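You operate a simulated robot arm through the tools that you are given. There is no shell and no other tool.

You run a simulated robot arm. Do the job below in one go: nothing can be reset, and whatever is moved stays where it is left.

JOB
Put things in order on the top of the island bench. At the end: the teal bush is on the blue cover plate; the orange wedge is on the grey sensor box; the black pulley stands where the white pad stood; the white pad stands where the short green block stood; the short green block stands on top of the silver sample card; whatever was shut is shut again. Leave all else as you found it, and nothing knocked over.

It is judged by the outcome, as a careful person would: the job done as asked, and still so three seconds after it is handed in. It fails if anything else is knocked over, pushed out of place, dropped, spilled or broken. A push-on lid holds only when it is set on centred and level and pressed home; a screw cap is set on level and turned clockwise until tight.

ROBOT AND FRAMES
A 6-joint arm with a two-finger gripper, fixed in place. Base frame: the origin is at the foot of the arm, x ahead of it, y to its left, z up; the work surface is at about z = 0. Lengths are in mm, angles in degrees, forces in N, time in s.
With the tool pointing down near the work surface it reaches from about 240 to 620 mm from the base axis. Its first joint turns from -66.0 to 66.0 degrees. Payload 1.37 kg.
The TCP is the grasp point between the finger pads, 22 mm short of the fingertips. In the tool frame z runs along the fingers and y along their closing line. The gripper opens to 92 mm; its body begins 65 mm behind the TCP.
Orientation is told as [roll, pitch, yaw] about the base's x, y, z axes, in that order, counted from this pose: with the fingers straight down and closing along the base's y, the tool's x points along the base's -x, its y along +y and its z along -z.

CONTROLS
- The arm moves only by the tool arm_command. Its arguments are lists of equal length, an entry for each row: "xyz": the shift along the base's x, y, z in m, a list of three; "rotation": the turn, a rotation vector about the base's x, y, z in degrees, a list of three. In form: {"xyz": [[dx, dy, dz], ...], "rotation": [[wx, wy, wz], ...]}. A call has 1 to 20 rows; each row is the pose to reach, as a shift and turn from the pose commanded when the call began. "hand" is the finger opening in m, from 0 to 0.092, set as the call begins (left out, the last holds). Each row takes 0.2 s and may step no farther than 50 mm and 8.6 degrees from the row before; otherwise, or with a gripper value out of range, the whole call is refused. Where a pose cannot be reached the arm comes as near as it can. A force on the tool above 40 N (or 10 N above the force at the start of the call, whichever is more), or a blocked arm, ends the call early, and 0.2 s more pass. The fingers move at their own pace (about 59.9 mm/s each) and stop on an object; they squeeze with about 26 N. The grip force told is the motor's: it shows also when the fingers shut on nothing. Time passes only in rows, and 0.2 s behind the last, so rows that repeat a pose let the fingers close. The reply holds the time, the measured pose of the TCP, the force on the tool along the base axes, the opening and the grip force, in the units named above and with some noise, with the torque about the TCP (base axes, N m) and any sound that the robot's microphone picked up.
- Cameras (640 x 400 px; columns grow to the right, rows downward): "scene" is fixed at [38.3, -449.5, 570.4]; the picture's right is [0.68, -0.74, 0.00], its down [-0.47, -0.43, -0.77] and it looks along [0.57, 0.52, -0.64] (base axes); focal length 293 px, centre (320, 200). "wrist" rides on the gripper at [71, 19, -102] in the tool frame; the picture's right is [-0.26, 0.97, 0.00], its down [-0.75, -0.20, -0.62] and it looks along [-0.60, -0.16, 0.78] (tool axes); focal length 280 px, centre (320, 200). There is no depth. A picture from a camera that has moved, and an enlarged one, comes with that camera's place and axes in the base frame and with its lens. The place of the scene camera against the robot may be out by one fixed shift of up to 18 mm in any direction.
- snapshot(camera): a new picture of that camera. The clock stands still meanwhile.
- zoom(camera, box): a new picture of the part [left, top, right, bottom] of that camera's present view, enlarged. The clock stands still meanwhile.
- finish_job(): hands the job in; it is judged then, once.

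Places have to be worked out from the pictures, the camera data and where the tool is seen. Open the gripper and draw the arm clear of the work before you hand the job in, unless the task says otherwise.

The tools are called after "Call:" as name(argument=value, ...) on one line, values as JSON. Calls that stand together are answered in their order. arm_command: Moves the arm, as the interface text tells. Its arguments: {"type":"object","properties":{"xyz":{"type":"array","items":{"type":"array","items":{"type":"number"}}},"rotation":{"type":"array","items":{"type":"array","items":{"type":"number"}}},"hand":{"type":"number"}},"required":["xyz","rotation"]} The other tools are called the same way: snapshot (camera) takes a picture; zoom (camera, box) takes an enlarged picture of a part of a camera's view; finish_job () hands the job in.

At the start:

```text
t: 0.0
eef_pos: [345.5, 93.7, 353.8]
tcp_rot: [0.0, 0.0, 0.0]
ft_force: [-0.1, -0.3, -0.3]
moment: [-0.02, 0.0, -0.02]
opening: 92.0
finger_force: 0.1
```

scene: 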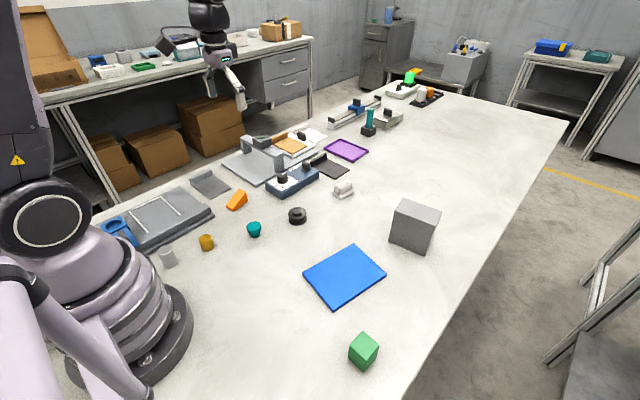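
wrist: 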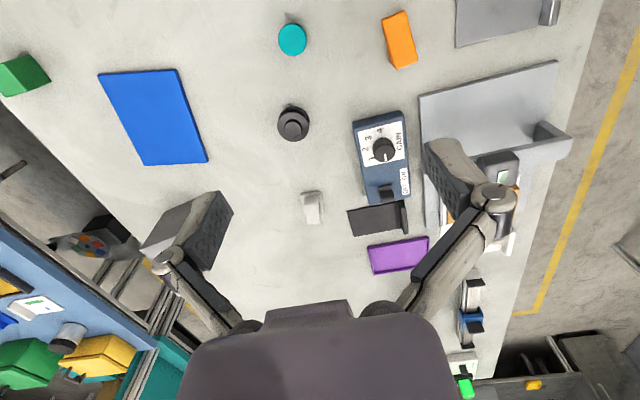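

I'll start by looking closely at the bench through both cameras to identify each object.

Call:
zoom(camera="scene", box=[80, 160, 280, 285])

Call:
zoom(camera="scene", box=[210, 110, 370, 210])

Call:
zoom(camera="scene", box=[230, 170, 470, 320])

Call:
zoom(camera="scene", box=[320, 60, 480, 160])

Call:
zoom(camera="wrist", box=[240, 0, 560, 200])

Call:
zoom(camera="wrist", box=[280, 160, 540, 322])

```text
3.20 times, centred on (180, 222) of scene
camera zoom: at [38.3, -449.5, 570.4], right [0.68, -0.74, 0.0], down [-0.47, -0.43, -0.77], along [0.57, 0.52, -0.64], focal length 937 px, centre (768, 128)
```

zoom: 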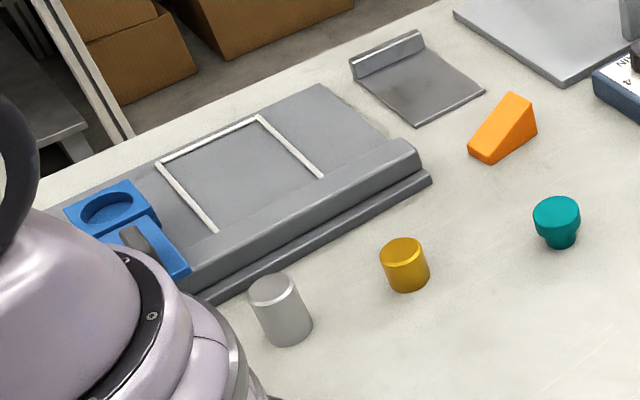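

```text
4.00 times, centred on (290, 160) of scene
camera zoom: at [38.3, -449.5, 570.4], right [0.68, -0.74, 0.0], down [-0.47, -0.43, -0.77], along [0.57, 0.52, -0.64], focal length 1171 px, centre (440, 360)
```

zoom: 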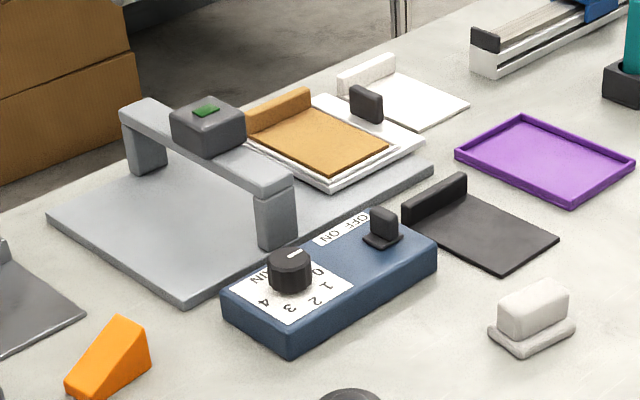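

```text
2.67 times, centred on (350, 245) of scene
camera zoom: at [38.3, -449.5, 570.4], right [0.68, -0.74, 0.0], down [-0.47, -0.43, -0.77], along [0.57, 0.52, -0.64], focal length 781 px, centre (240, 80)
```

zoom: 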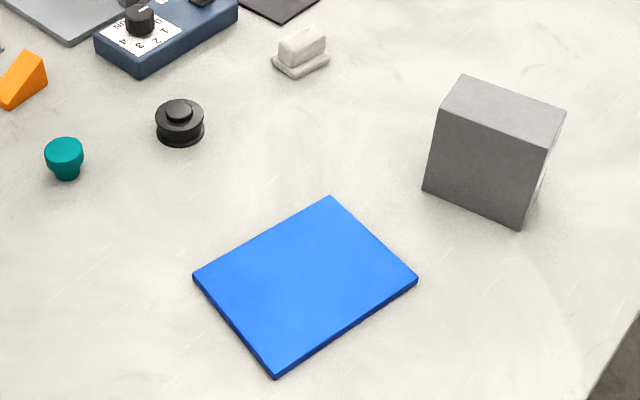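

```text
4.00 times, centred on (400, 110) of scene
camera zoom: at [38.3, -449.5, 570.4], right [0.68, -0.74, 0.0], down [-0.47, -0.43, -0.77], along [0.57, 0.52, -0.64], focal length 1171 px, centre (0, 560)
```

zoom: 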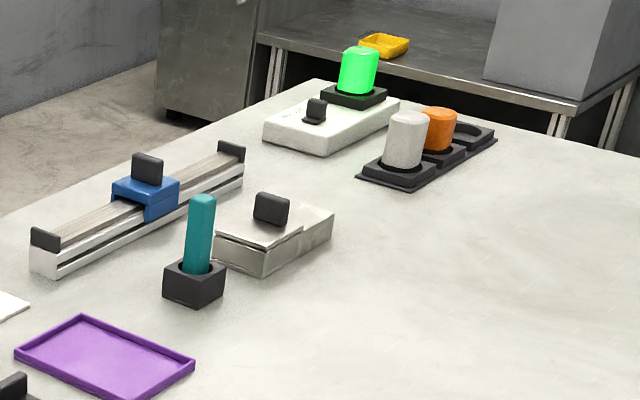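

```text
2.00 times, centred on (400, 100) of wrist
camera zoom: at [274.5, 112.5, 454.9], right [0.26, 0.97, 0.0], down [0.75, -0.2, 0.62], along [0.6, -0.16, -0.78], focal length 561 px, centre (160, 400)
```

zoom: 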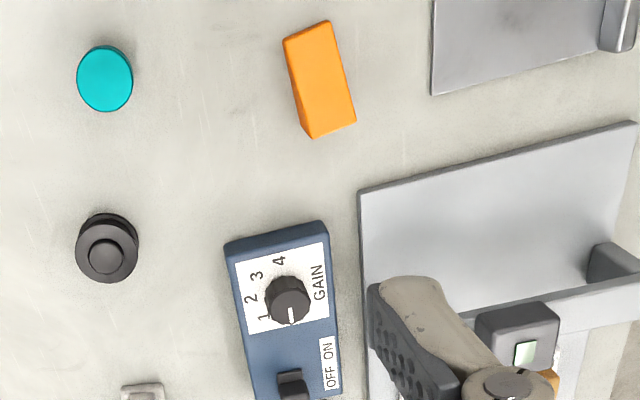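

```text
2.46 times, centred on (410, 241) of wrist
camera zoom: at [274.5, 112.5, 454.9], right [0.26, 0.97, 0.0], down [0.75, -0.2, 0.62], along [0.6, -0.16, -0.78], focal length 690 px, centre (98, 99)
```

zoom: 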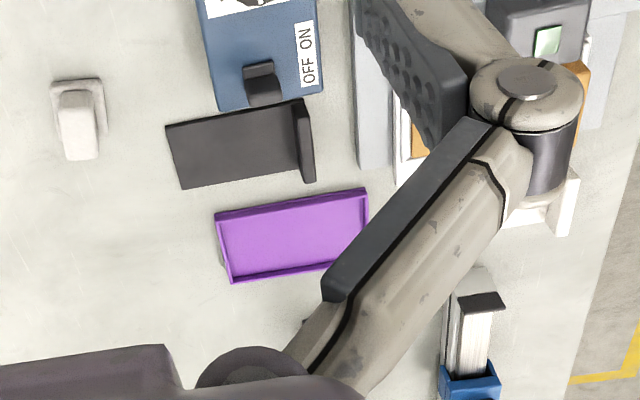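

The bench shows the teal bush, black pulley, orange wedge, blue plate, green block, a white item near (620,0), several cards with lips, and a big grey box. I raise and swing left to survey the cards and the stations with the wrist camera.

Call:
arm_command(xyz=[[-0.02, 0.045, 0.0], [-0.04, 0.09, 0.0], [-0.06, 0.135, 0.0], [-0.07, 0.16, 0.0]], rotation=[[0, 0, 0], [0, 0, 0], [0, 0, 0], [0, 0, 0]])

Call:
snapshot(camera="wrist")

Call:
snapshot(camera="scene")

```text
t: 1.0
eef_pos: [276.6, 255.3, 352.6]
tcp_rot: [0.0, 0.0, 0.0]
ft_force: [-0.7, -0.4, 0.1]
moment: [-0.01, 0.01, -0.03]
opening: 92.1
finger_force: 0.0
```

```text
taken
camera wrist: at [204.5, 274.3, 453.8], right [0.26, 0.96, 0.0], down [0.75, -0.21, 0.63], along [0.6, -0.16, -0.78], focal length 280 px, centre (320, 200)
```

wrist: 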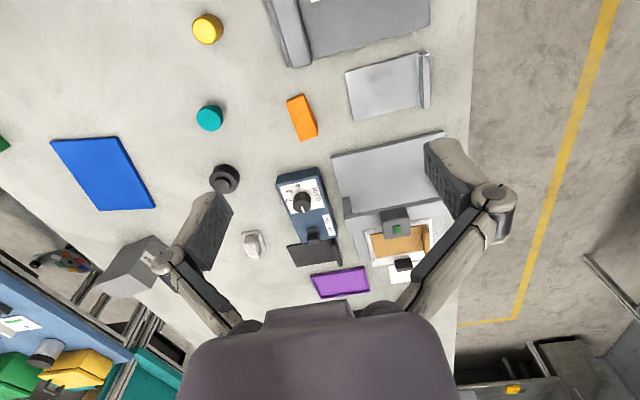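

```text
taken
```

scene: 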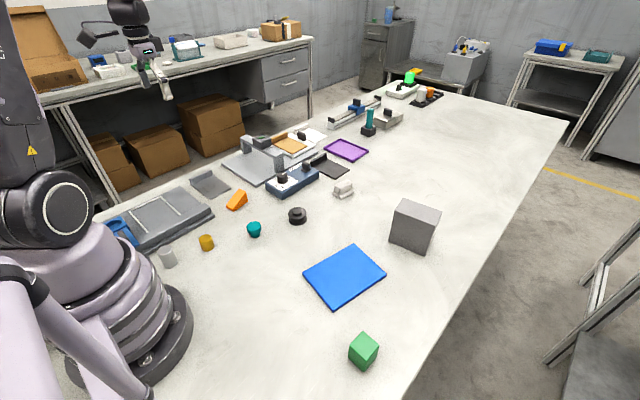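

The silver card with a lip is plainly visible near (366,339). I zoom in on the card, the gantry and the lettering on the big grey box.

Call:
zoom(camera="wrist", box=[240, 20, 480, 170])

Call:
zoom(camera="wrist", box=[80, 150, 340, 312])

Call:
zoom(camera="wrist", box=[160, 0, 480, 200])

```text
2.67 times, centred on (360, 95) of wrist
camera zoom: at [204.5, 274.3, 453.8], right [0.26, 0.96, 0.0], down [0.75, -0.21, 0.63], along [0.6, -0.16, -0.78], focal length 748 px, centre (213, 480)
```

zoom: 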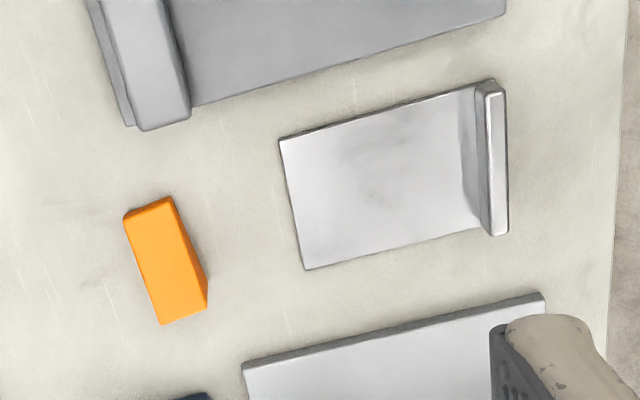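

```text
2.46 times, centred on (210, 231) of wrist
camera zoom: at [204.5, 274.3, 453.8], right [0.26, 0.96, 0.0], down [0.75, -0.21, 0.63], along [0.6, -0.16, -0.78], focal length 690 px, centre (591, 124)
```

zoom: 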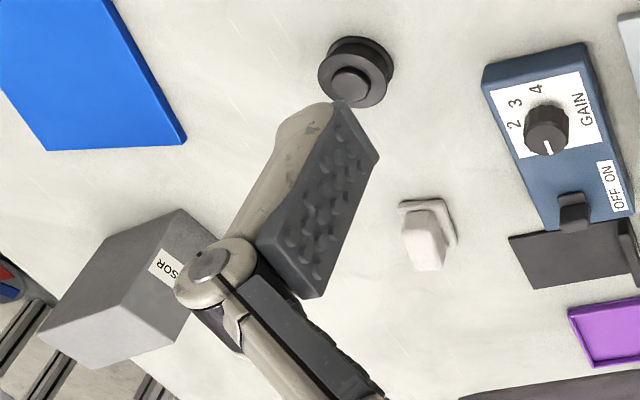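

```text
2.00 times, centred on (320, 100) of wrist
camera zoom: at [204.5, 274.3, 453.8], right [0.26, 0.96, 0.0], down [0.75, -0.21, 0.63], along [0.6, -0.16, -0.78], focal length 561 px, centre (320, 400)
```

zoom: 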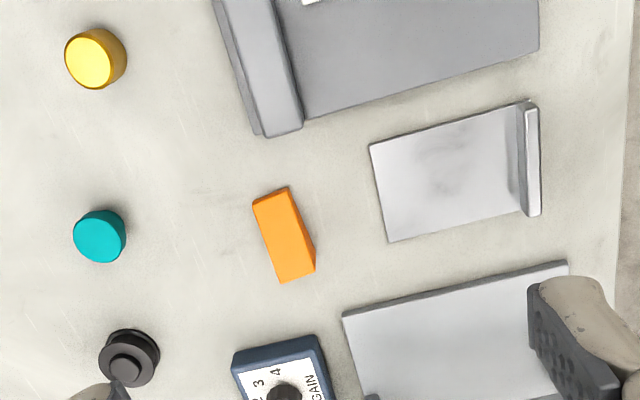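

The label on the far face of the big grey box reads "SENSOR", so that is the grey sensor box, and the silver card lies flat around (364,335) with its lip on the +y side. Now I swing to the right side to survey the pad, sensor box, blue plate and green block.

Call:
arm_command(xyz=[[0.01, -0.045, 0.0], [0.02, -0.09, 0.0], [0.03, -0.135, 0.0], [0.04, -0.18, 0.0], [0.05, -0.225, 0.0], [0.06, -0.27, 0.0], [0.07, -0.315, 0.0], [0.08, -0.36, 0.0], [0.08, -0.4, 0.0]], rotation=[[0, 0, 0], [0, 0, 0], [0, 0, 0], [0, 0, 0], [0, 0, 0], [0, 0, 0], [0, 0, 0], [0, 0, 0], [0, 0, 0]])

Call:
snapshot(camera="wrist")

```text
t: 3.0
eef_pos: [356.7, -144.0, 351.2]
tcp_rot: [0.0, -0.1, 0.0]
ft_force: [0.0, -0.3, 0.7]
moment: [-0.03, -0.03, 0.03]
opening: 91.9
finger_force: 0.0
```

```text
taken
camera wrist: at [286.1, -124.8, 453.2], right [0.26, 0.97, 0.0], down [0.75, -0.2, 0.63], along [0.6, -0.16, -0.78], focal length 280 px, centre (320, 200)
```

wrist: 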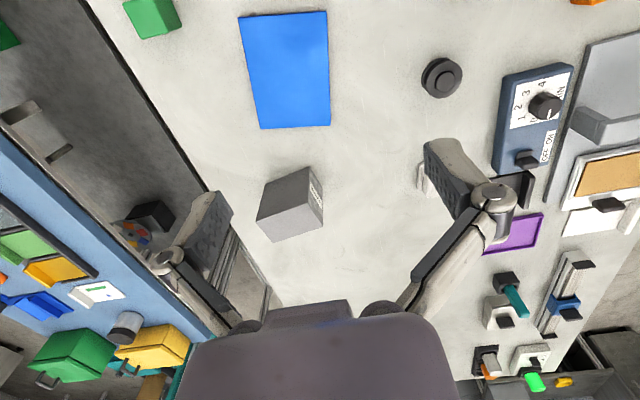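

The box, plate, green block and pulley are all in this view. I zoom on the sensor box and green block for corner positions.

Call:
zoom(camera="wrist", box=[230, 150, 350, 225])

Call:
zoom(camera="wrist", box=[100, 0, 260, 100])

Call:
zoom(camera="wrist", box=[400, 40, 560, 140])

Call:
zoom(camera="scene", box=[300, 160, 460, 260])

Call:
zoom(camera="scene", box=[300, 300, 460, 400])

```text
5.33 times, centred on (290, 188) of wrist
camera zoom: at [286.1, -124.8, 453.2], right [0.26, 0.97, 0.0], down [0.75, -0.2, 0.63], along [0.6, -0.16, -0.78], focal length 1495 px, centre (480, 267)
```

zoom: 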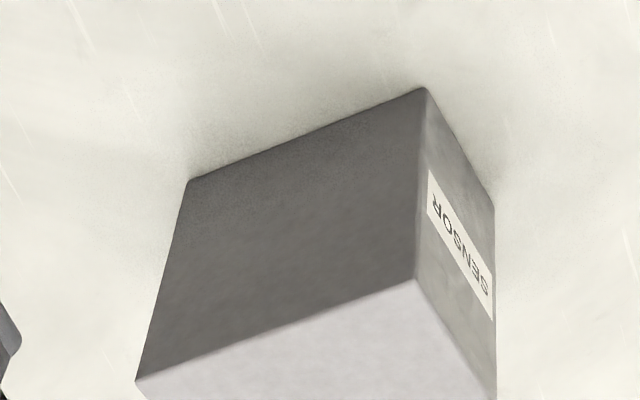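

```text
4.00 times, centred on (180, 50) of wrist
camera zoom: at [286.1, -124.8, 453.2], right [0.26, 0.97, 0.0], down [0.75, -0.2, 0.63], along [0.6, -0.16, -0.78], focal length 1122 px, centre (880, 800)
```

zoom: 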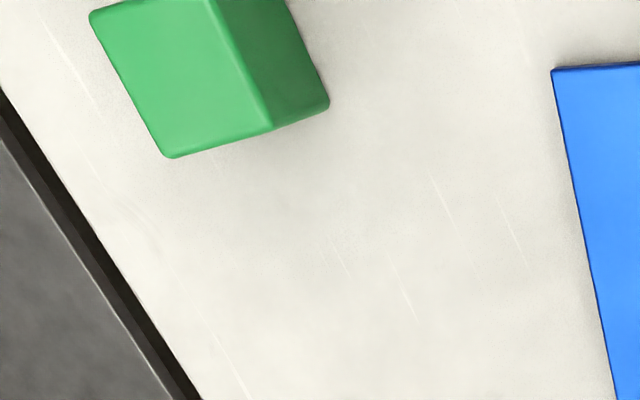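

```text
4.00 times, centred on (480, 90) of wrist
camera zoom: at [286.1, -124.8, 453.2], right [0.26, 0.97, 0.0], down [0.75, -0.2, 0.63], along [0.6, -0.16, -0.78], focal length 1122 px, centre (-320, 640)
```

zoom: 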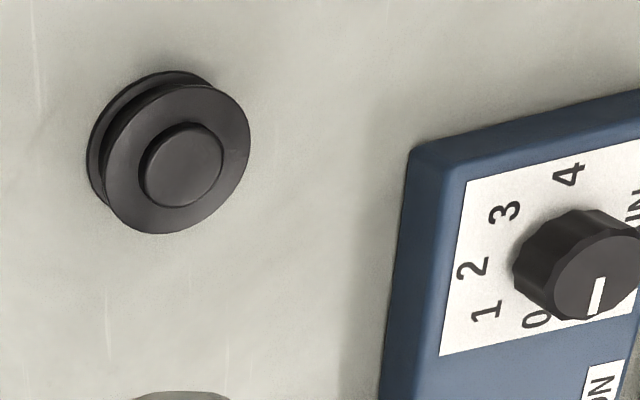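

```text
4.00 times, centred on (380, 210) of scene
camera zoom: at [38.3, -449.5, 570.4], right [0.68, -0.74, 0.0], down [-0.47, -0.43, -0.77], along [0.57, 0.52, -0.64], focal length 1171 px, centre (80, 160)
```

zoom: 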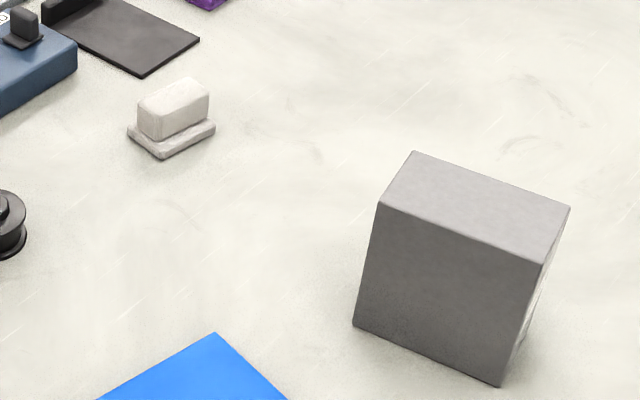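

```text
4.00 times, centred on (380, 350) of scene
camera zoom: at [38.3, -449.5, 570.4], right [0.68, -0.74, 0.0], down [-0.47, -0.43, -0.77], along [0.57, 0.52, -0.64], focal length 1171 px, centre (80, -400)
```

zoom: 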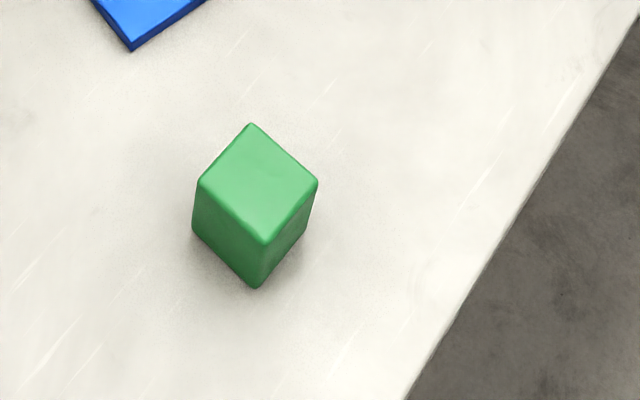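

The sensor box measures about 97×58 mm and 109 mm tall, centred near (588,-259). The green block is about 35×35×47 near (271,-340), and the pad is near (632,1). I start with the bush by moving above about (328,60) for a close look.

Call:
arm_command(xyz=[[-0.004, 0.03, -0.02], [-0.008, 0.06, -0.045], [-0.012, 0.09, -0.07], [-0.016, 0.12, -0.1], [-0.02, 0.15, -0.13], [-0.024, 0.18, -0.16], [-0.029, 0.204, -0.18]], rotation=[[0, 0, 0], [0, 0, 0], [0, 0, 0], [0, 0, 0], [0, 0, 0], [0, 0, 0], [0, 0, 0]])

Call:
snapshot(camera="wrist")

```text
t: 4.6
eef_pos: [324.9, 58.0, 172.4]
tcp_rot: [-0.1, 0.0, 0.0]
ft_force: [-0.1, 0.0, 0.0]
moment: [0.0, 0.0, -0.03]
opening: 91.7
finger_force: 0.1
```

```text
taken
camera wrist: at [254.3, 77.0, 272.8], right [0.26, 0.96, 0.0], down [0.75, -0.2, 0.62], along [0.6, -0.16, -0.78], focal length 280 px, centre (320, 200)
```

wrist: 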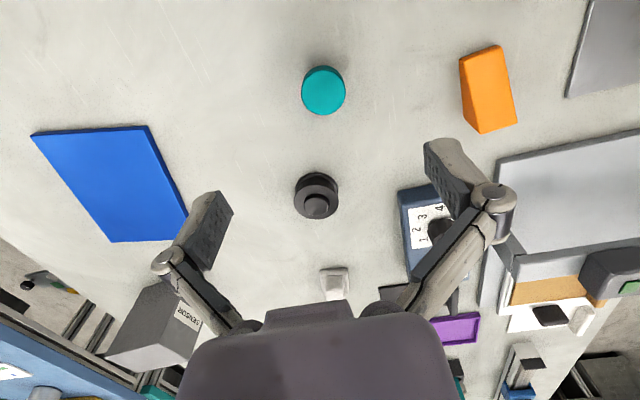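

The bush is right below the gripper. I zoom in to judge its size and height.

Call:
zoom(camera="wrist", box=[260, 50, 388, 130])

Call:
zoom(camera="scene", box=[214, 205, 294, 255])

Call:
zoom(camera="wrist", box=[430, 20, 558, 150])

```text
5.00 times, centred on (324, 90) of wrist
camera zoom: at [254.3, 77.0, 272.8], right [0.26, 0.96, 0.0], down [0.75, -0.2, 0.62], along [0.6, -0.16, -0.78], focal length 1402 px, centre (300, 750)
```

zoom: 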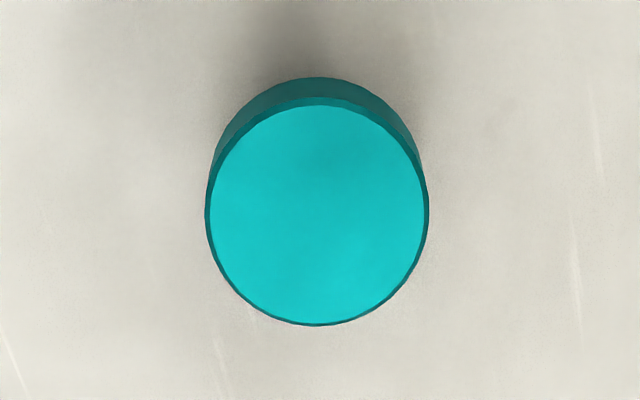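

```text
8.00 times, centred on (254, 230) of scene
camera zoom: at [38.2, -449.5, 570.4], right [0.68, -0.74, 0.0], down [-0.47, -0.43, -0.77], along [0.57, 0.52, -0.64], focal length 2343 px, centre (848, -40)
```

zoom: 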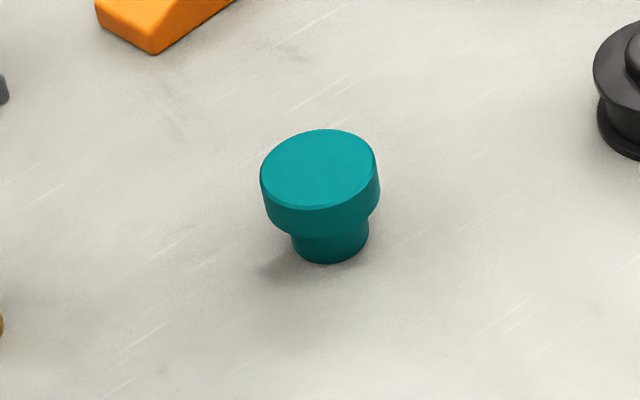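

```text
3.08 times, centred on (494, 85) of wrist
camera zoom: at [254.3, 77.0, 272.8], right [0.26, 0.96, 0.0], down [0.75, -0.2, 0.62], along [0.6, -0.16, -0.78], focal length 863 px, centre (-215, 554)
```

zoom: 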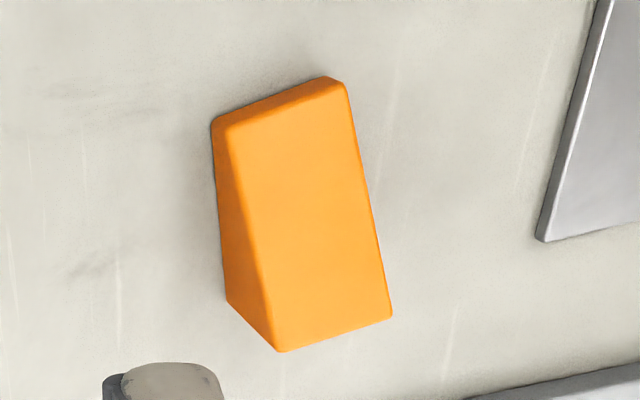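

The bush has a flange about 37 mm wide at roughly z 21–33 and is centred near (328,60). I descend over it with the fingers open, stopping with the TCP around z = 28.

Call:
arm_command(xyz=[[0.0027, 0.0022, -0.04], [0.0027, 0.0022, -0.08], [0.0027, 0.0022, -0.11], [0.0027, 0.0022, -0.13], [0.0027, 0.0022, -0.143]], rotation=[[0, 0, 0], [0, 0, 0], [0, 0, 0], [0, 0, 0], [0, 0, 0]], hand=0.092)

Call:
snapshot(camera="wrist")

Call:
zoom(camera="scene", box=[180, 160, 340, 260])

```text
t: 5.8
eef_pos: [329.1, 59.5, 31.3]
tcp_rot: [0.1, 0.0, 0.0]
ft_force: [-0.1, 0.1, -0.2]
moment: [0.01, 0.0, -0.02]
opening: 92.1
finger_force: 0.2
```

```text
taken
camera wrist: at [258.2, 78.8, 131.7], right [0.26, 0.97, 0.0], down [0.75, -0.2, 0.62], along [0.6, -0.16, -0.78], focal length 280 px, centre (320, 200)
```

wrist: 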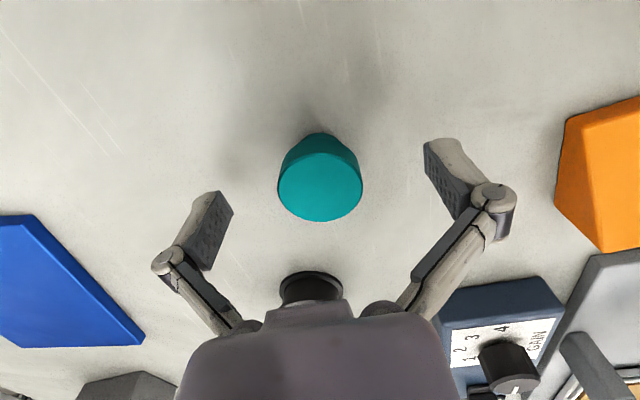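

```text
4.00 times, centred on (260, 210) of scene
camera zoom: at [38.3, -449.5, 570.4], right [0.68, -0.74, 0.0], down [-0.47, -0.43, -0.77], along [0.57, 0.52, -0.64], focal length 1171 px, centre (560, 160)
```

zoom: 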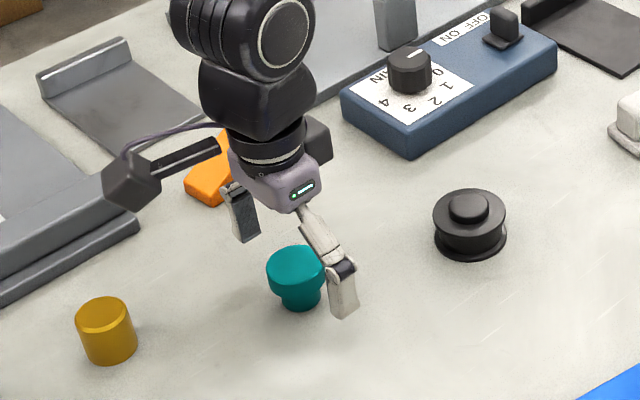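

The TCP is at (329,60,30) and the bush flange sits centred between the fingers. I lower 3 mm and close on the flange.

Call:
arm_command(xyz=[[0, 0, -0.003], [0, 0, -0.003], [0, 0, -0.003], [0, 0, -0.003], [0, 0, -0.003]], rotation=[[0, 0, 0], [0, 0, 0], [0, 0, 0], [0, 0, 0], [0, 0, 0]], hand=0.03)

```text
t: 7.0
eef_pos: [329.1, 59.6, 28.1]
tcp_rot: [0.0, 0.1, 0.1]
ft_force: [-0.5, 0.9, 4.7]
moment: [0.04, 0.0, 0.06]
opening: 35.5
finger_force: 26.0
```

Gripped at 35.5 mm with 26 N. I lift straight up and look.

Call:
arm_command(xyz=[[0, 0, 0.01], [0, 0, 0.03], [0, 0, 0.06], [0, 0, 0.09], [0, 0, 0.11]], rotation=[[0, 0, 0], [0, 0, 0], [0, 0, 0], [0, 0, 0], [0, 0, 0]])

Call:
snapshot(camera="wrist")

Call:
zoom(camera="scene", box=[180, 140, 340, 240])

```text
t: 8.2
eef_pos: [328.5, 62.0, 136.3]
tcp_rot: [0.0, -0.1, 0.0]
ft_force: [-0.1, 0.0, -0.6]
moment: [-0.03, 0.0, 0.04]
opening: 35.8
finger_force: 25.9
```

```text
taken
camera wrist: at [258.4, 79.1, 238.6], right [0.26, 0.97, 0.0], down [0.75, -0.2, 0.62], along [0.6, -0.16, -0.78], focal length 280 px, centre (320, 200)
```

wrist: 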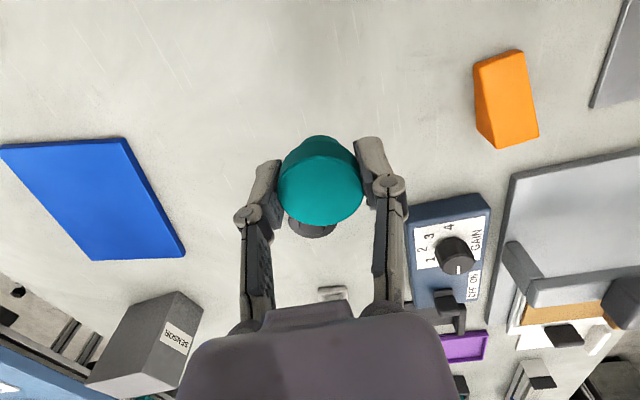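

```text
4.00 times, centred on (260, 190) of scene
camera zoom: at [38.3, -449.5, 570.4], right [0.68, -0.74, 0.0], down [-0.47, -0.43, -0.77], along [0.57, 0.52, -0.64], focal length 1171 px, centre (560, 240)
```

zoom: 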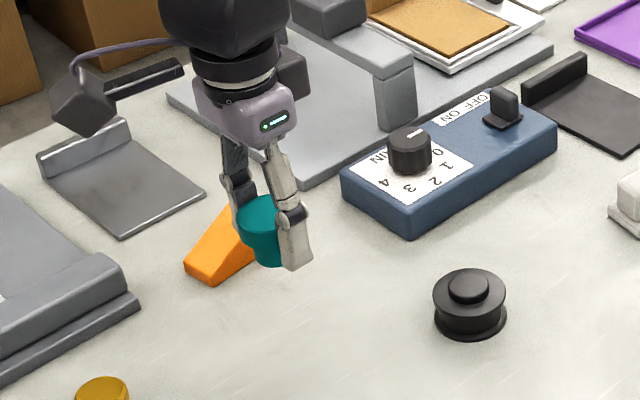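

The bush is held securely. I carry it over to the blue plate's centre, about (390,-197), and come down to hover just above it.

Call:
arm_command(xyz=[[0.01, -0.043, 0], [0.02, -0.086, 0], [0.03, -0.129, 0], [0.04, -0.172, 0], [0.05, -0.215, 0], [0.061, -0.257, 0], [0.061, -0.257, -0.04], [0.061, -0.257, -0.07], [0.061, -0.257, -0.085]], rotation=[[0, 0, 0], [0, 0, 0], [0, 0, 0], [0, 0, 0], [0, 0, 0], [0, 0, 0], [0, 0, 0], [0, 0, 0], [0, 0, 0]])

Call:
snapshot(camera="wrist")

Call:
zoom(camera="scene", box=[264, 200, 424, 300])

```text
t: 10.2
eef_pos: [389.3, -197.3, 52.4]
tcp_rot: [-0.1, 0.0, -0.1]
ft_force: [-0.1, -0.8, -0.8]
moment: [0.01, 0.0, 0.0]
opening: 35.5
finger_force: 25.8
```

```text
taken
camera wrist: at [318.8, -179.3, 153.9], right [0.26, 0.97, 0.0], down [0.75, -0.2, 0.63], along [0.6, -0.16, -0.78], focal length 280 px, centre (320, 200)
```

wrist: 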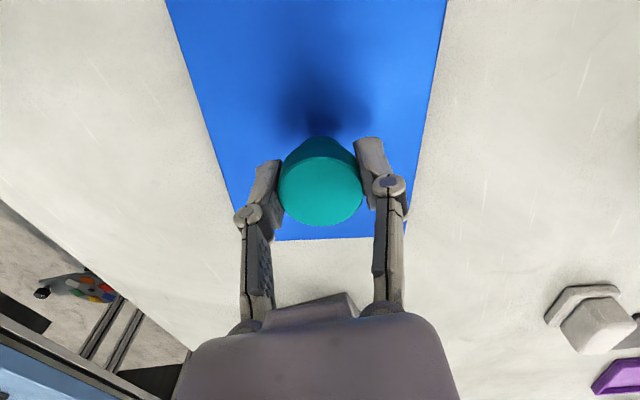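

```text
4.00 times, centred on (344, 250) of scene
camera zoom: at [38.3, -449.5, 570.4], right [0.68, -0.74, 0.0], down [-0.47, -0.43, -0.77], along [0.57, 0.52, -0.64], focal length 1171 px, centre (224, 0)
```

zoom: 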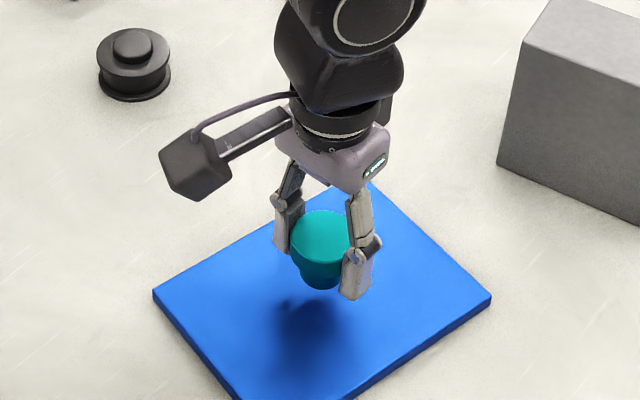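

The bush is centred over the plate. I lower in small steps, watching the force.

Call:
arm_command(xyz=[[0, 0, -0.008], [0, 0, -0.012], [0, 0, -0.014]], rotation=[[0, 0, 0], [0, 0, 0], [0, 0, 0]])

Call:
zoom(camera="scene", box=[304, 225, 384, 275])

```text
t: 11.0
eef_pos: [389.5, -196.2, 39.3]
tcp_rot: [0.0, 0.0, 0.0]
ft_force: [0.7, 0.4, -0.5]
moment: [0.0, -0.02, 0.0]
opening: 35.9
finger_force: 25.9
```

```text
8.00 times, centred on (344, 250) of scene
camera zoom: at [38.3, -449.5, 570.4], right [0.68, -0.74, 0.0], down [-0.47, -0.43, -0.77], along [0.57, 0.52, -0.64], focal length 2343 px, centre (128, -200)
```

zoom: 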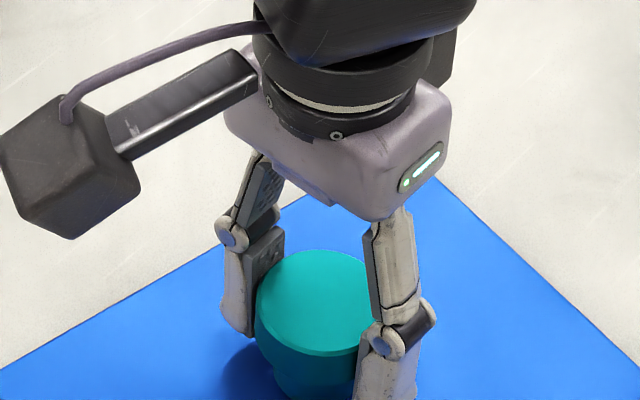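

No contact yet. I continue down in 1 mm steps.

Call:
arm_command(xyz=[[0, 0, -0.001], [0, 0, -0.002], [0, 0, -0.003], [0, 0, -0.003]], rotation=[[0, 0, 0], [0, 0, 0], [0, 0, 0], [0, 0, 0]])

Call:
zoom(camera="scene", box=[304, 245, 384, 295])

```text
t: 12.0
eef_pos: [390.7, -196.4, 35.9]
tcp_rot: [0.0, -0.2, -0.1]
ft_force: [-1.7, 2.7, 16.1]
moment: [0.03, 0.02, 0.04]
opening: 35.5
finger_force: 25.8
```

```text
8.00 times, centred on (344, 270) of scene
camera zoom: at [38.2, -449.4, 570.5], right [0.68, -0.74, 0.0], down [-0.47, -0.43, -0.77], along [0.57, 0.52, -0.64], focal length 2343 px, centre (128, -360)
```

zoom: 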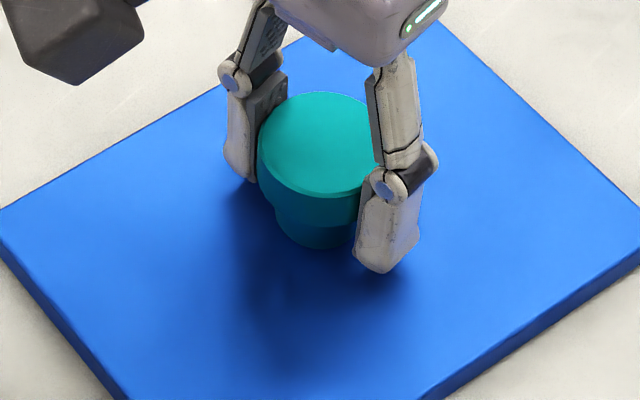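

Contact made (16 N). I relieve by 1 mm and open the fingers.

Call:
arm_command(xyz=[[0, 0, 0.001], [0, 0, 0.001]], rotation=[[0, 0, 0], [0, 0, 0]])

Call:
arm_command(xyz=[[0, 0, 0], [0, 0, 0], [0, 0, 0]], rotation=[[0, 0, 0], [0, 0, 0], [0, 0, 0]], hand=0.075)

Call:
snapshot(camera="wrist")

```text
t: 12.6
eef_pos: [390.0, -196.9, 35.8]
tcp_rot: [0.0, 0.0, 0.0]
ft_force: [1.6, 0.4, 1.2]
moment: [-0.01, -0.05, -0.04]
opening: 35.6
finger_force: 26.0
```

```text
t: 13.4
eef_pos: [390.9, -197.3, 36.1]
tcp_rot: [-0.1, 0.0, 0.0]
ft_force: [-0.1, 0.0, 0.5]
moment: [0.01, -0.01, -0.04]
opening: 74.9
finger_force: 0.0
```

```text
taken
camera wrist: at [319.3, -178.4, 137.8], right [0.26, 0.97, 0.0], down [0.75, -0.2, 0.62], along [0.6, -0.16, -0.78], focal length 280 px, centre (320, 200)
```

wrist: 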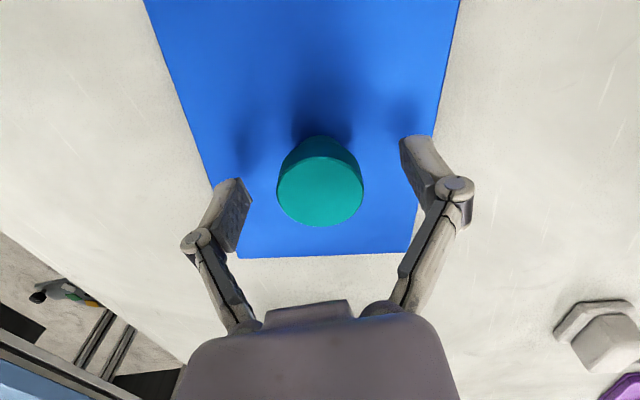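

The bush stands on the plate, released. I rise straight up and move over the green block near (271,-340).

Call:
arm_command(xyz=[[0, 0, 0.02], [0, 0, 0.06], [0, 0, 0.1], [0, 0, 0.135], [-0.028, -0.034, 0.135], [-0.056, -0.068, 0.135], [-0.084, -0.102, 0.135], [-0.112, -0.136, 0.135], [-0.12, -0.1435, 0.135]], rotation=[[0, 0, 0], [0, 0, 0], [0, 0, 0], [0, 0, 0], [0, 0, 0], [0, 0, 0], [0, 0, 0], [0, 0, 0], [0, 0, -3.5]], hand=0.075)

Call:
snapshot(camera="wrist")

Call:
snapshot(camera="scene")

```text
t: 15.4
eef_pos: [268.6, -340.4, 172.1]
tcp_rot: [0.0, 0.0, -3.5]
ft_force: [-0.3, -0.5, -0.6]
moment: [-0.03, 0.01, 0.0]
opening: 74.8
finger_force: 0.1
```

```text
taken
camera wrist: at [200.0, -317.6, 272.4], right [0.32, 0.95, 0.0], down [0.74, -0.25, 0.62], along [0.59, -0.2, -0.78], focal length 280 px, centre (320, 200)
```

wrist: 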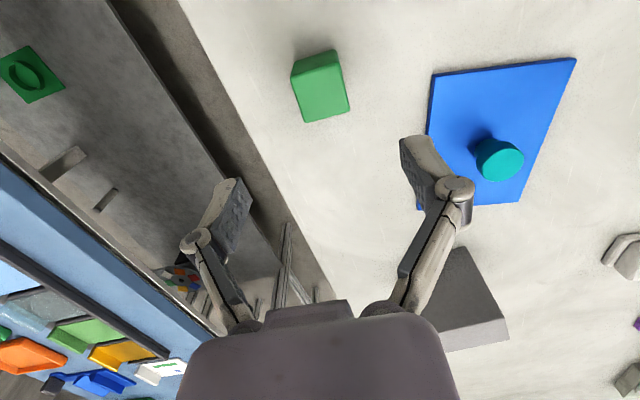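

```text
taken
```

scene: 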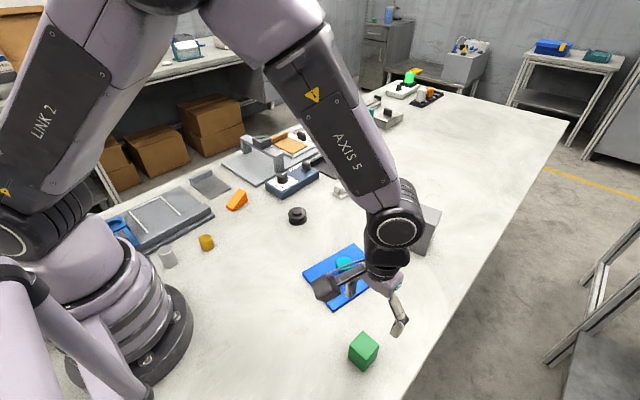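

I zoom in on the green block to refine its centre.

Call:
zoom(camera="wrist", box=[256, 30, 384, 150])

```text
3.33 times, centred on (320, 90) of wrist
camera zoom: at [200.0, -317.6, 272.4], right [0.32, 0.95, 0.0], down [0.74, -0.25, 0.62], along [0.59, -0.2, -0.78], focal length 935 px, centre (320, 567)
```

zoom: 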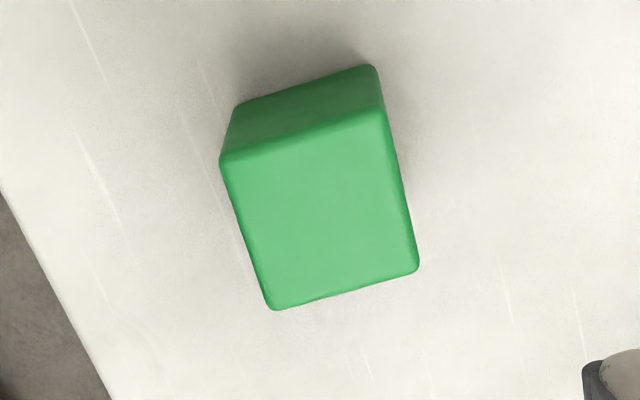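

The block's top is centred at (269,-340), 38 mm wide, with yaw about -3°. I descend around it to grip at mid height.

Call:
arm_command(xyz=[[0, 0.0005, -0.04], [0, 0.0005, -0.08], [0, 0.0005, -0.11], [0, 0.0005, -0.13], [0, 0.0005, -0.138]], rotation=[[0, 0, 0], [0, 0, 0], [0, 0, 0], [0, 0, 0], [0, 0, 0]], hand=0.075)

Call:
snapshot(camera="wrist")

```text
t: 16.6
eef_pos: [269.5, -338.8, 34.9]
tcp_rot: [0.1, 0.0, -3.5]
ft_force: [-0.2, -0.2, -0.6]
moment: [0.01, -0.02, 0.0]
opening: 74.6
finger_force: 0.1
```

```text
taken
camera wrist: at [199.8, -316.6, 136.2], right [0.32, 0.95, 0.0], down [0.74, -0.25, 0.63], along [0.59, -0.2, -0.78], focal length 280 px, centre (320, 200)
```

wrist: 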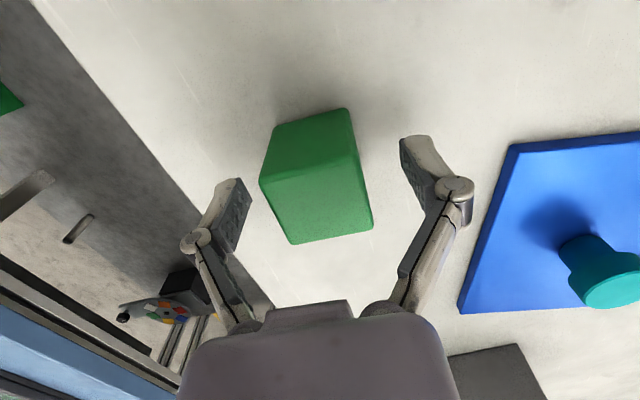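

The block is centred between the fingers. I close the grip.

Call:
arm_command(xyz=[[0, 0, 0], [0, 0, 0], [0, 0, 0], [0, 0, 0]], rotation=[[0, 0, 0], [0, 0, 0], [0, 0, 0], [0, 0, 0]], hand=0.03)

```text
t: 17.6
eef_pos: [268.5, -339.7, 35.2]
tcp_rot: [0.0, 0.0, -3.5]
ft_force: [0.8, 0.1, 1.0]
moment: [0.01, -0.01, 0.0]
opening: 39.2
finger_force: 25.9
```

Gripped at 39.2 mm. I lift and carry the block across at about z = 185 to above the silver card, near (364,333).

Call:
arm_command(xyz=[[0, 0, 0.01], [0, 0, 0.05], [0, 0, 0.1], [0, 0, 0.15], [0.007, 0.045, 0.15], [0.014, 0.09, 0.15], [0.021, 0.135, 0.15], [0.028, 0.18, 0.15], [0.035, 0.225, 0.15], [0.042, 0.27, 0.15], [0.048, 0.315, 0.15], [0.054, 0.36, 0.15], [0.06, 0.405, 0.15], [0.066, 0.45, 0.15], [0.072, 0.495, 0.15], [0.078, 0.54, 0.15], [0.084, 0.585, 0.15], [0.09, 0.63, 0.15], [0.095, 0.673, 0.15]], rotation=[[0, 0, 0], [0, 0, 0], [0, 0, 0], [0, 0, 0], [0, 0, 0], [0, 0, 0], [0, 0, 0], [0, 0, 0], [0, 0, 0], [0, 0, 0], [0, 0, 0], [0, 0, 0], [0, 0, 0], [0, 0, 0], [0, 0, 0], [0, 0, 0], [0, 0, 1], [0, 0, 2], [0, 0, 3.2]])

Call:
snapshot(camera="wrist")

Call:
snapshot(camera="scene")

```text
t: 21.6
eef_pos: [363.6, 332.9, 181.9]
tcp_rot: [-0.2, 0.1, -0.3]
ft_force: [-0.5, 0.4, -1.1]
moment: [0.05, -0.02, 0.02]
opening: 39.3
finger_force: 26.2
```

```text
taken
camera wrist: at [292.4, 352.0, 283.6], right [0.27, 0.96, 0.0], down [0.75, -0.21, 0.62], along [0.6, -0.17, -0.78], focal length 280 px, centre (320, 200)
```

wrist: 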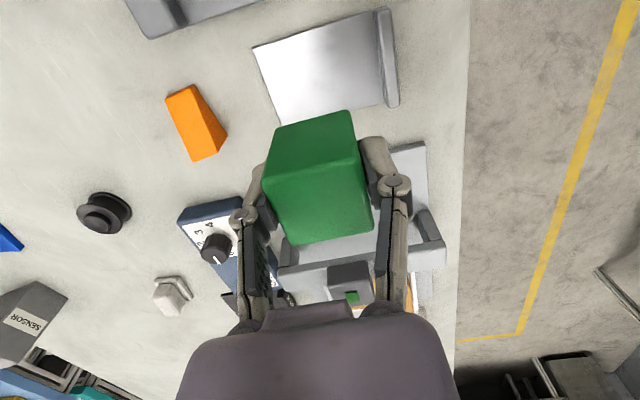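

```text
taken
```

scene: 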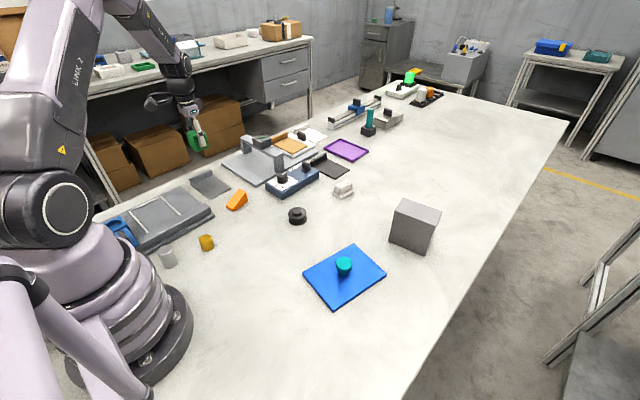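

The TCP is at (364,333), centred over the flat part of the card. I lower toward it, stopping about 10 mm above.

Call:
arm_command(xyz=[[0, 0.001, -0.04], [0, 0.001, -0.08], [0, 0.001, -0.11], [0, 0.001, -0.13], [0, 0.001, -0.139]], rotation=[[0, 0, 0], [0, 0, 0], [0, 0, 0], [0, 0, 0], [0, 0, 0]])

Call:
snapshot(camera="wrist")

Call:
zoom(camera="scene", box=[160, 140, 280, 215])

```text
t: 22.8
eef_pos: [365.6, 333.6, 46.0]
tcp_rot: [0.1, 0.0, -0.3]
ft_force: [0.0, 0.4, -0.6]
moment: [0.01, -0.02, -0.03]
opening: 39.2
finger_force: 26.0
```

```text
taken
camera wrist: at [294.6, 352.5, 145.7], right [0.27, 0.96, 0.0], down [0.75, -0.21, 0.63], along [0.6, -0.17, -0.78], focal length 280 px, centre (320, 200)
```

wrist: 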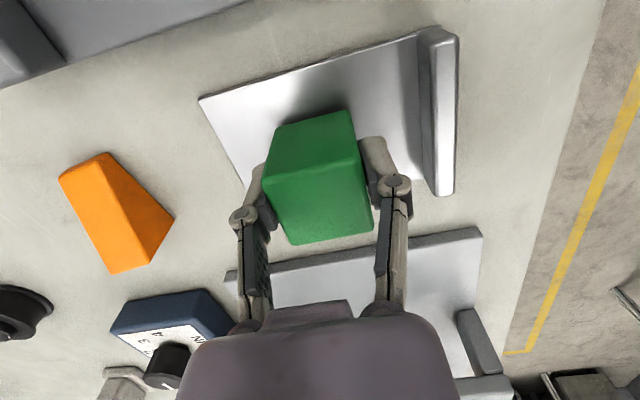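

```text
5.33 times, centred on (220, 178) of scene
camera zoom: at [38.3, -449.5, 570.4], right [0.68, -0.74, 0.0], down [-0.47, -0.43, -0.77], along [0.57, 0.52, -0.64], focal length 1562 px, centre (853, 320)
```

zoom: 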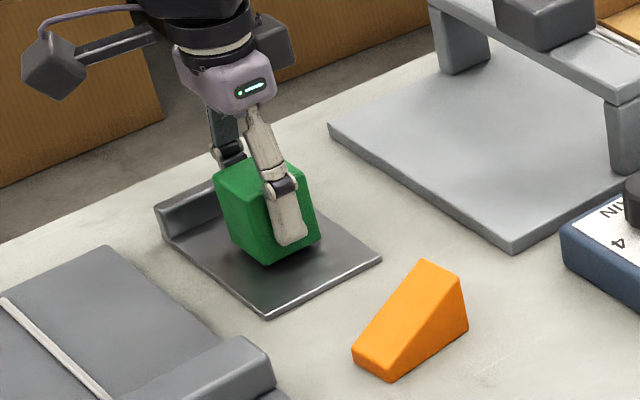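

The block hovers over the middle of the card. I lower in small steps until contact.

Call:
arm_command(xyz=[[0, 0, -0.003], [0, 0, -0.005], [0, 0, -0.0065]], rotation=[[0, 0, 0], [0, 0, 0], [0, 0, 0]])

```text
t: 23.6
eef_pos: [366.2, 334.2, 38.5]
tcp_rot: [0.0, -0.1, -0.3]
ft_force: [-2.8, -6.0, 18.4]
moment: [-0.16, 0.04, 0.05]
opening: 39.7
finger_force: 26.3
```

Contact at 18 N. I back off 1 mm and look before releasing.

Call:
arm_command(xyz=[[0, 0, 0.0012], [0, 0, 0.0012]], rotation=[[0, 0, 0], [0, 0, 0]])

Call:
zoom(camera="scene", box=[160, 140, 280, 215])

```text
t: 24.2
eef_pos: [365.2, 333.2, 39.2]
tcp_rot: [0.0, 0.0, -0.3]
ft_force: [1.0, 1.3, 3.4]
moment: [0.11, -0.08, 0.0]
opening: 39.2
finger_force: 26.0
```

```text
5.33 times, centred on (220, 178) of scene
camera zoom: at [38.2, -449.5, 570.4], right [0.68, -0.74, 0.0], down [-0.47, -0.43, -0.77], along [0.57, 0.52, -0.64], focal length 1562 px, centre (853, 320)
```

zoom: 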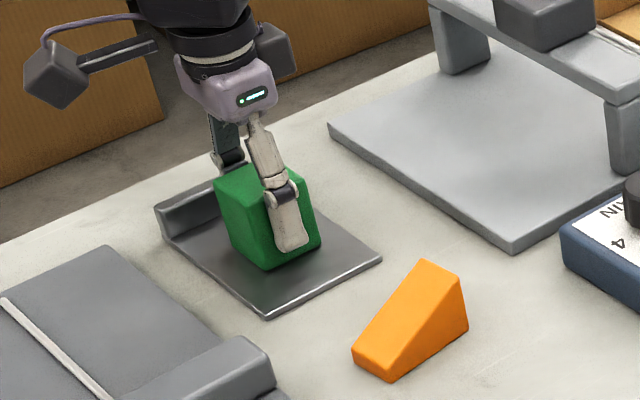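

The block sits lightly on the card. I open to 62 mm and rise straight up.

Call:
arm_command(xyz=[[0, 0, 0], [0, 0, 0], [0, 0, 0]], rotation=[[0, 0, 0], [0, 0, 0], [0, 0, 0]], hand=0.06)

Call:
arm_command(xyz=[[0, 0, 0.02], [0, 0, 0.06], [0, 0, 0.1], [0, 0, 0.135]], rotation=[[0, 0, 0], [0, 0, 0], [0, 0, 0], [0, 0, 0]])

Call:
snapshot(camera="wrist")

Call:
zoom(camera="scene", box=[160, 140, 280, 215])

```text
t: 25.0
eef_pos: [365.5, 333.7, 39.4]
tcp_rot: [0.1, 0.0, -0.3]
ft_force: [1.1, -0.3, 0.2]
moment: [0.02, -0.01, 0.02]
opening: 59.9
finger_force: 0.1
```

```text
t: 26.0
eef_pos: [363.5, 334.7, 174.6]
tcp_rot: [0.0, 0.0, -0.2]
ft_force: [-1.0, 0.7, -0.5]
moment: [0.02, 0.01, -0.02]
opening: 60.2
finger_force: 0.1
```

```text
taken
camera wrist: at [292.6, 353.1, 274.9], right [0.27, 0.96, 0.0], down [0.75, -0.21, 0.62], along [0.6, -0.17, -0.78], focal length 280 px, centre (320, 200)
```

wrist: 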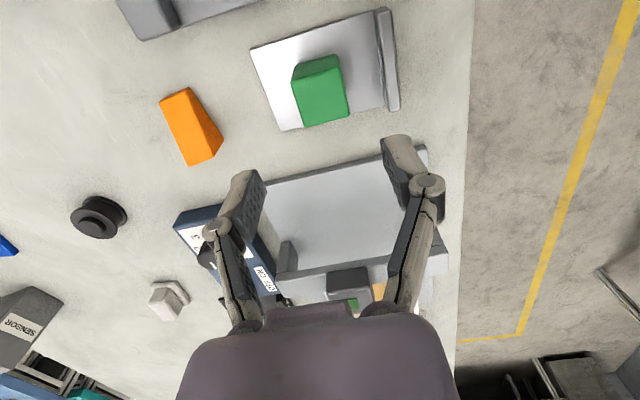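

```text
5.33 times, centred on (220, 178) of scene
camera zoom: at [38.3, -449.5, 570.4], right [0.68, -0.74, 0.0], down [-0.47, -0.43, -0.77], along [0.57, 0.52, -0.64], focal length 1562 px, centre (853, 320)
```

zoom: 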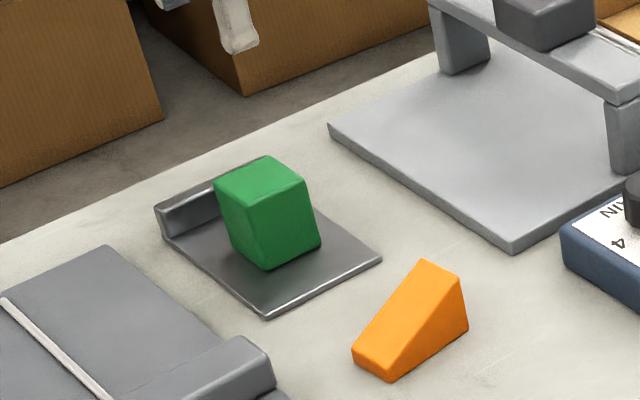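

The green block stands on the silver card. Before moving the far items I'll test the reach, since the pad (r≈632) and sensor box (r≈641) lie at the limit. I rise, move out over the pad area and see where the arm gets to.

Call:
arm_command(xyz=[[0, 0, 0.04], [0, 0, 0.075], [0.025, -0.036, 0.075], [0.05, -0.072, 0.075], [0.075, -0.108, 0.075], [0.1, -0.144, 0.075], [0.125, -0.18, 0.075], [0.15, -0.216, 0.075], [0.175, -0.252, 0.075], [0.2, -0.288, 0.075], [0.216, -0.324, 0.075], [0.216, -0.334, 0.075]], rotation=[[0, 0, 0], [0, 0, 0], [0, 0, 0], [0, 0, 0], [0, 0, 0], [0, 0, 0], [0, 0, 0], [0, 0, 0], [0, 0, 0], [0, 0, 0], [0, 0, 0], [0, 0, 0.3]])

Call:
snapshot(camera="wrist")

```text
t: 28.6
eef_pos: [582.9, -1.2, 250.4]
tcp_rot: [0.0, 0.0, 0.0]
ft_force: [0.0, 0.4, 0.2]
moment: [-0.02, -0.01, -0.01]
opening: 59.9
finger_force: 0.0
```

```text
taken
camera wrist: at [511.1, 17.4, 351.1], right [0.26, 0.97, 0.0], down [0.75, -0.2, 0.62], along [0.6, -0.16, -0.78], focal length 280 px, centre (320, 200)
```

wrist: 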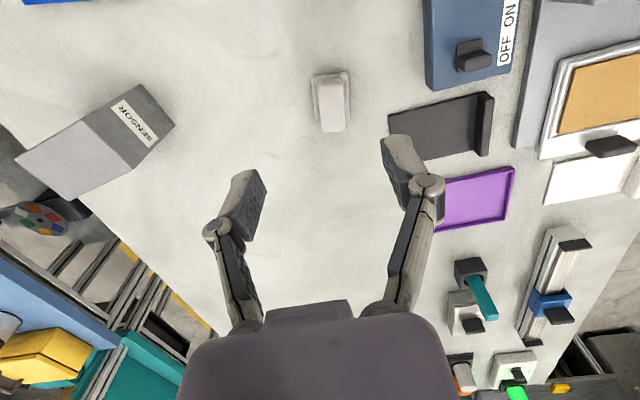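

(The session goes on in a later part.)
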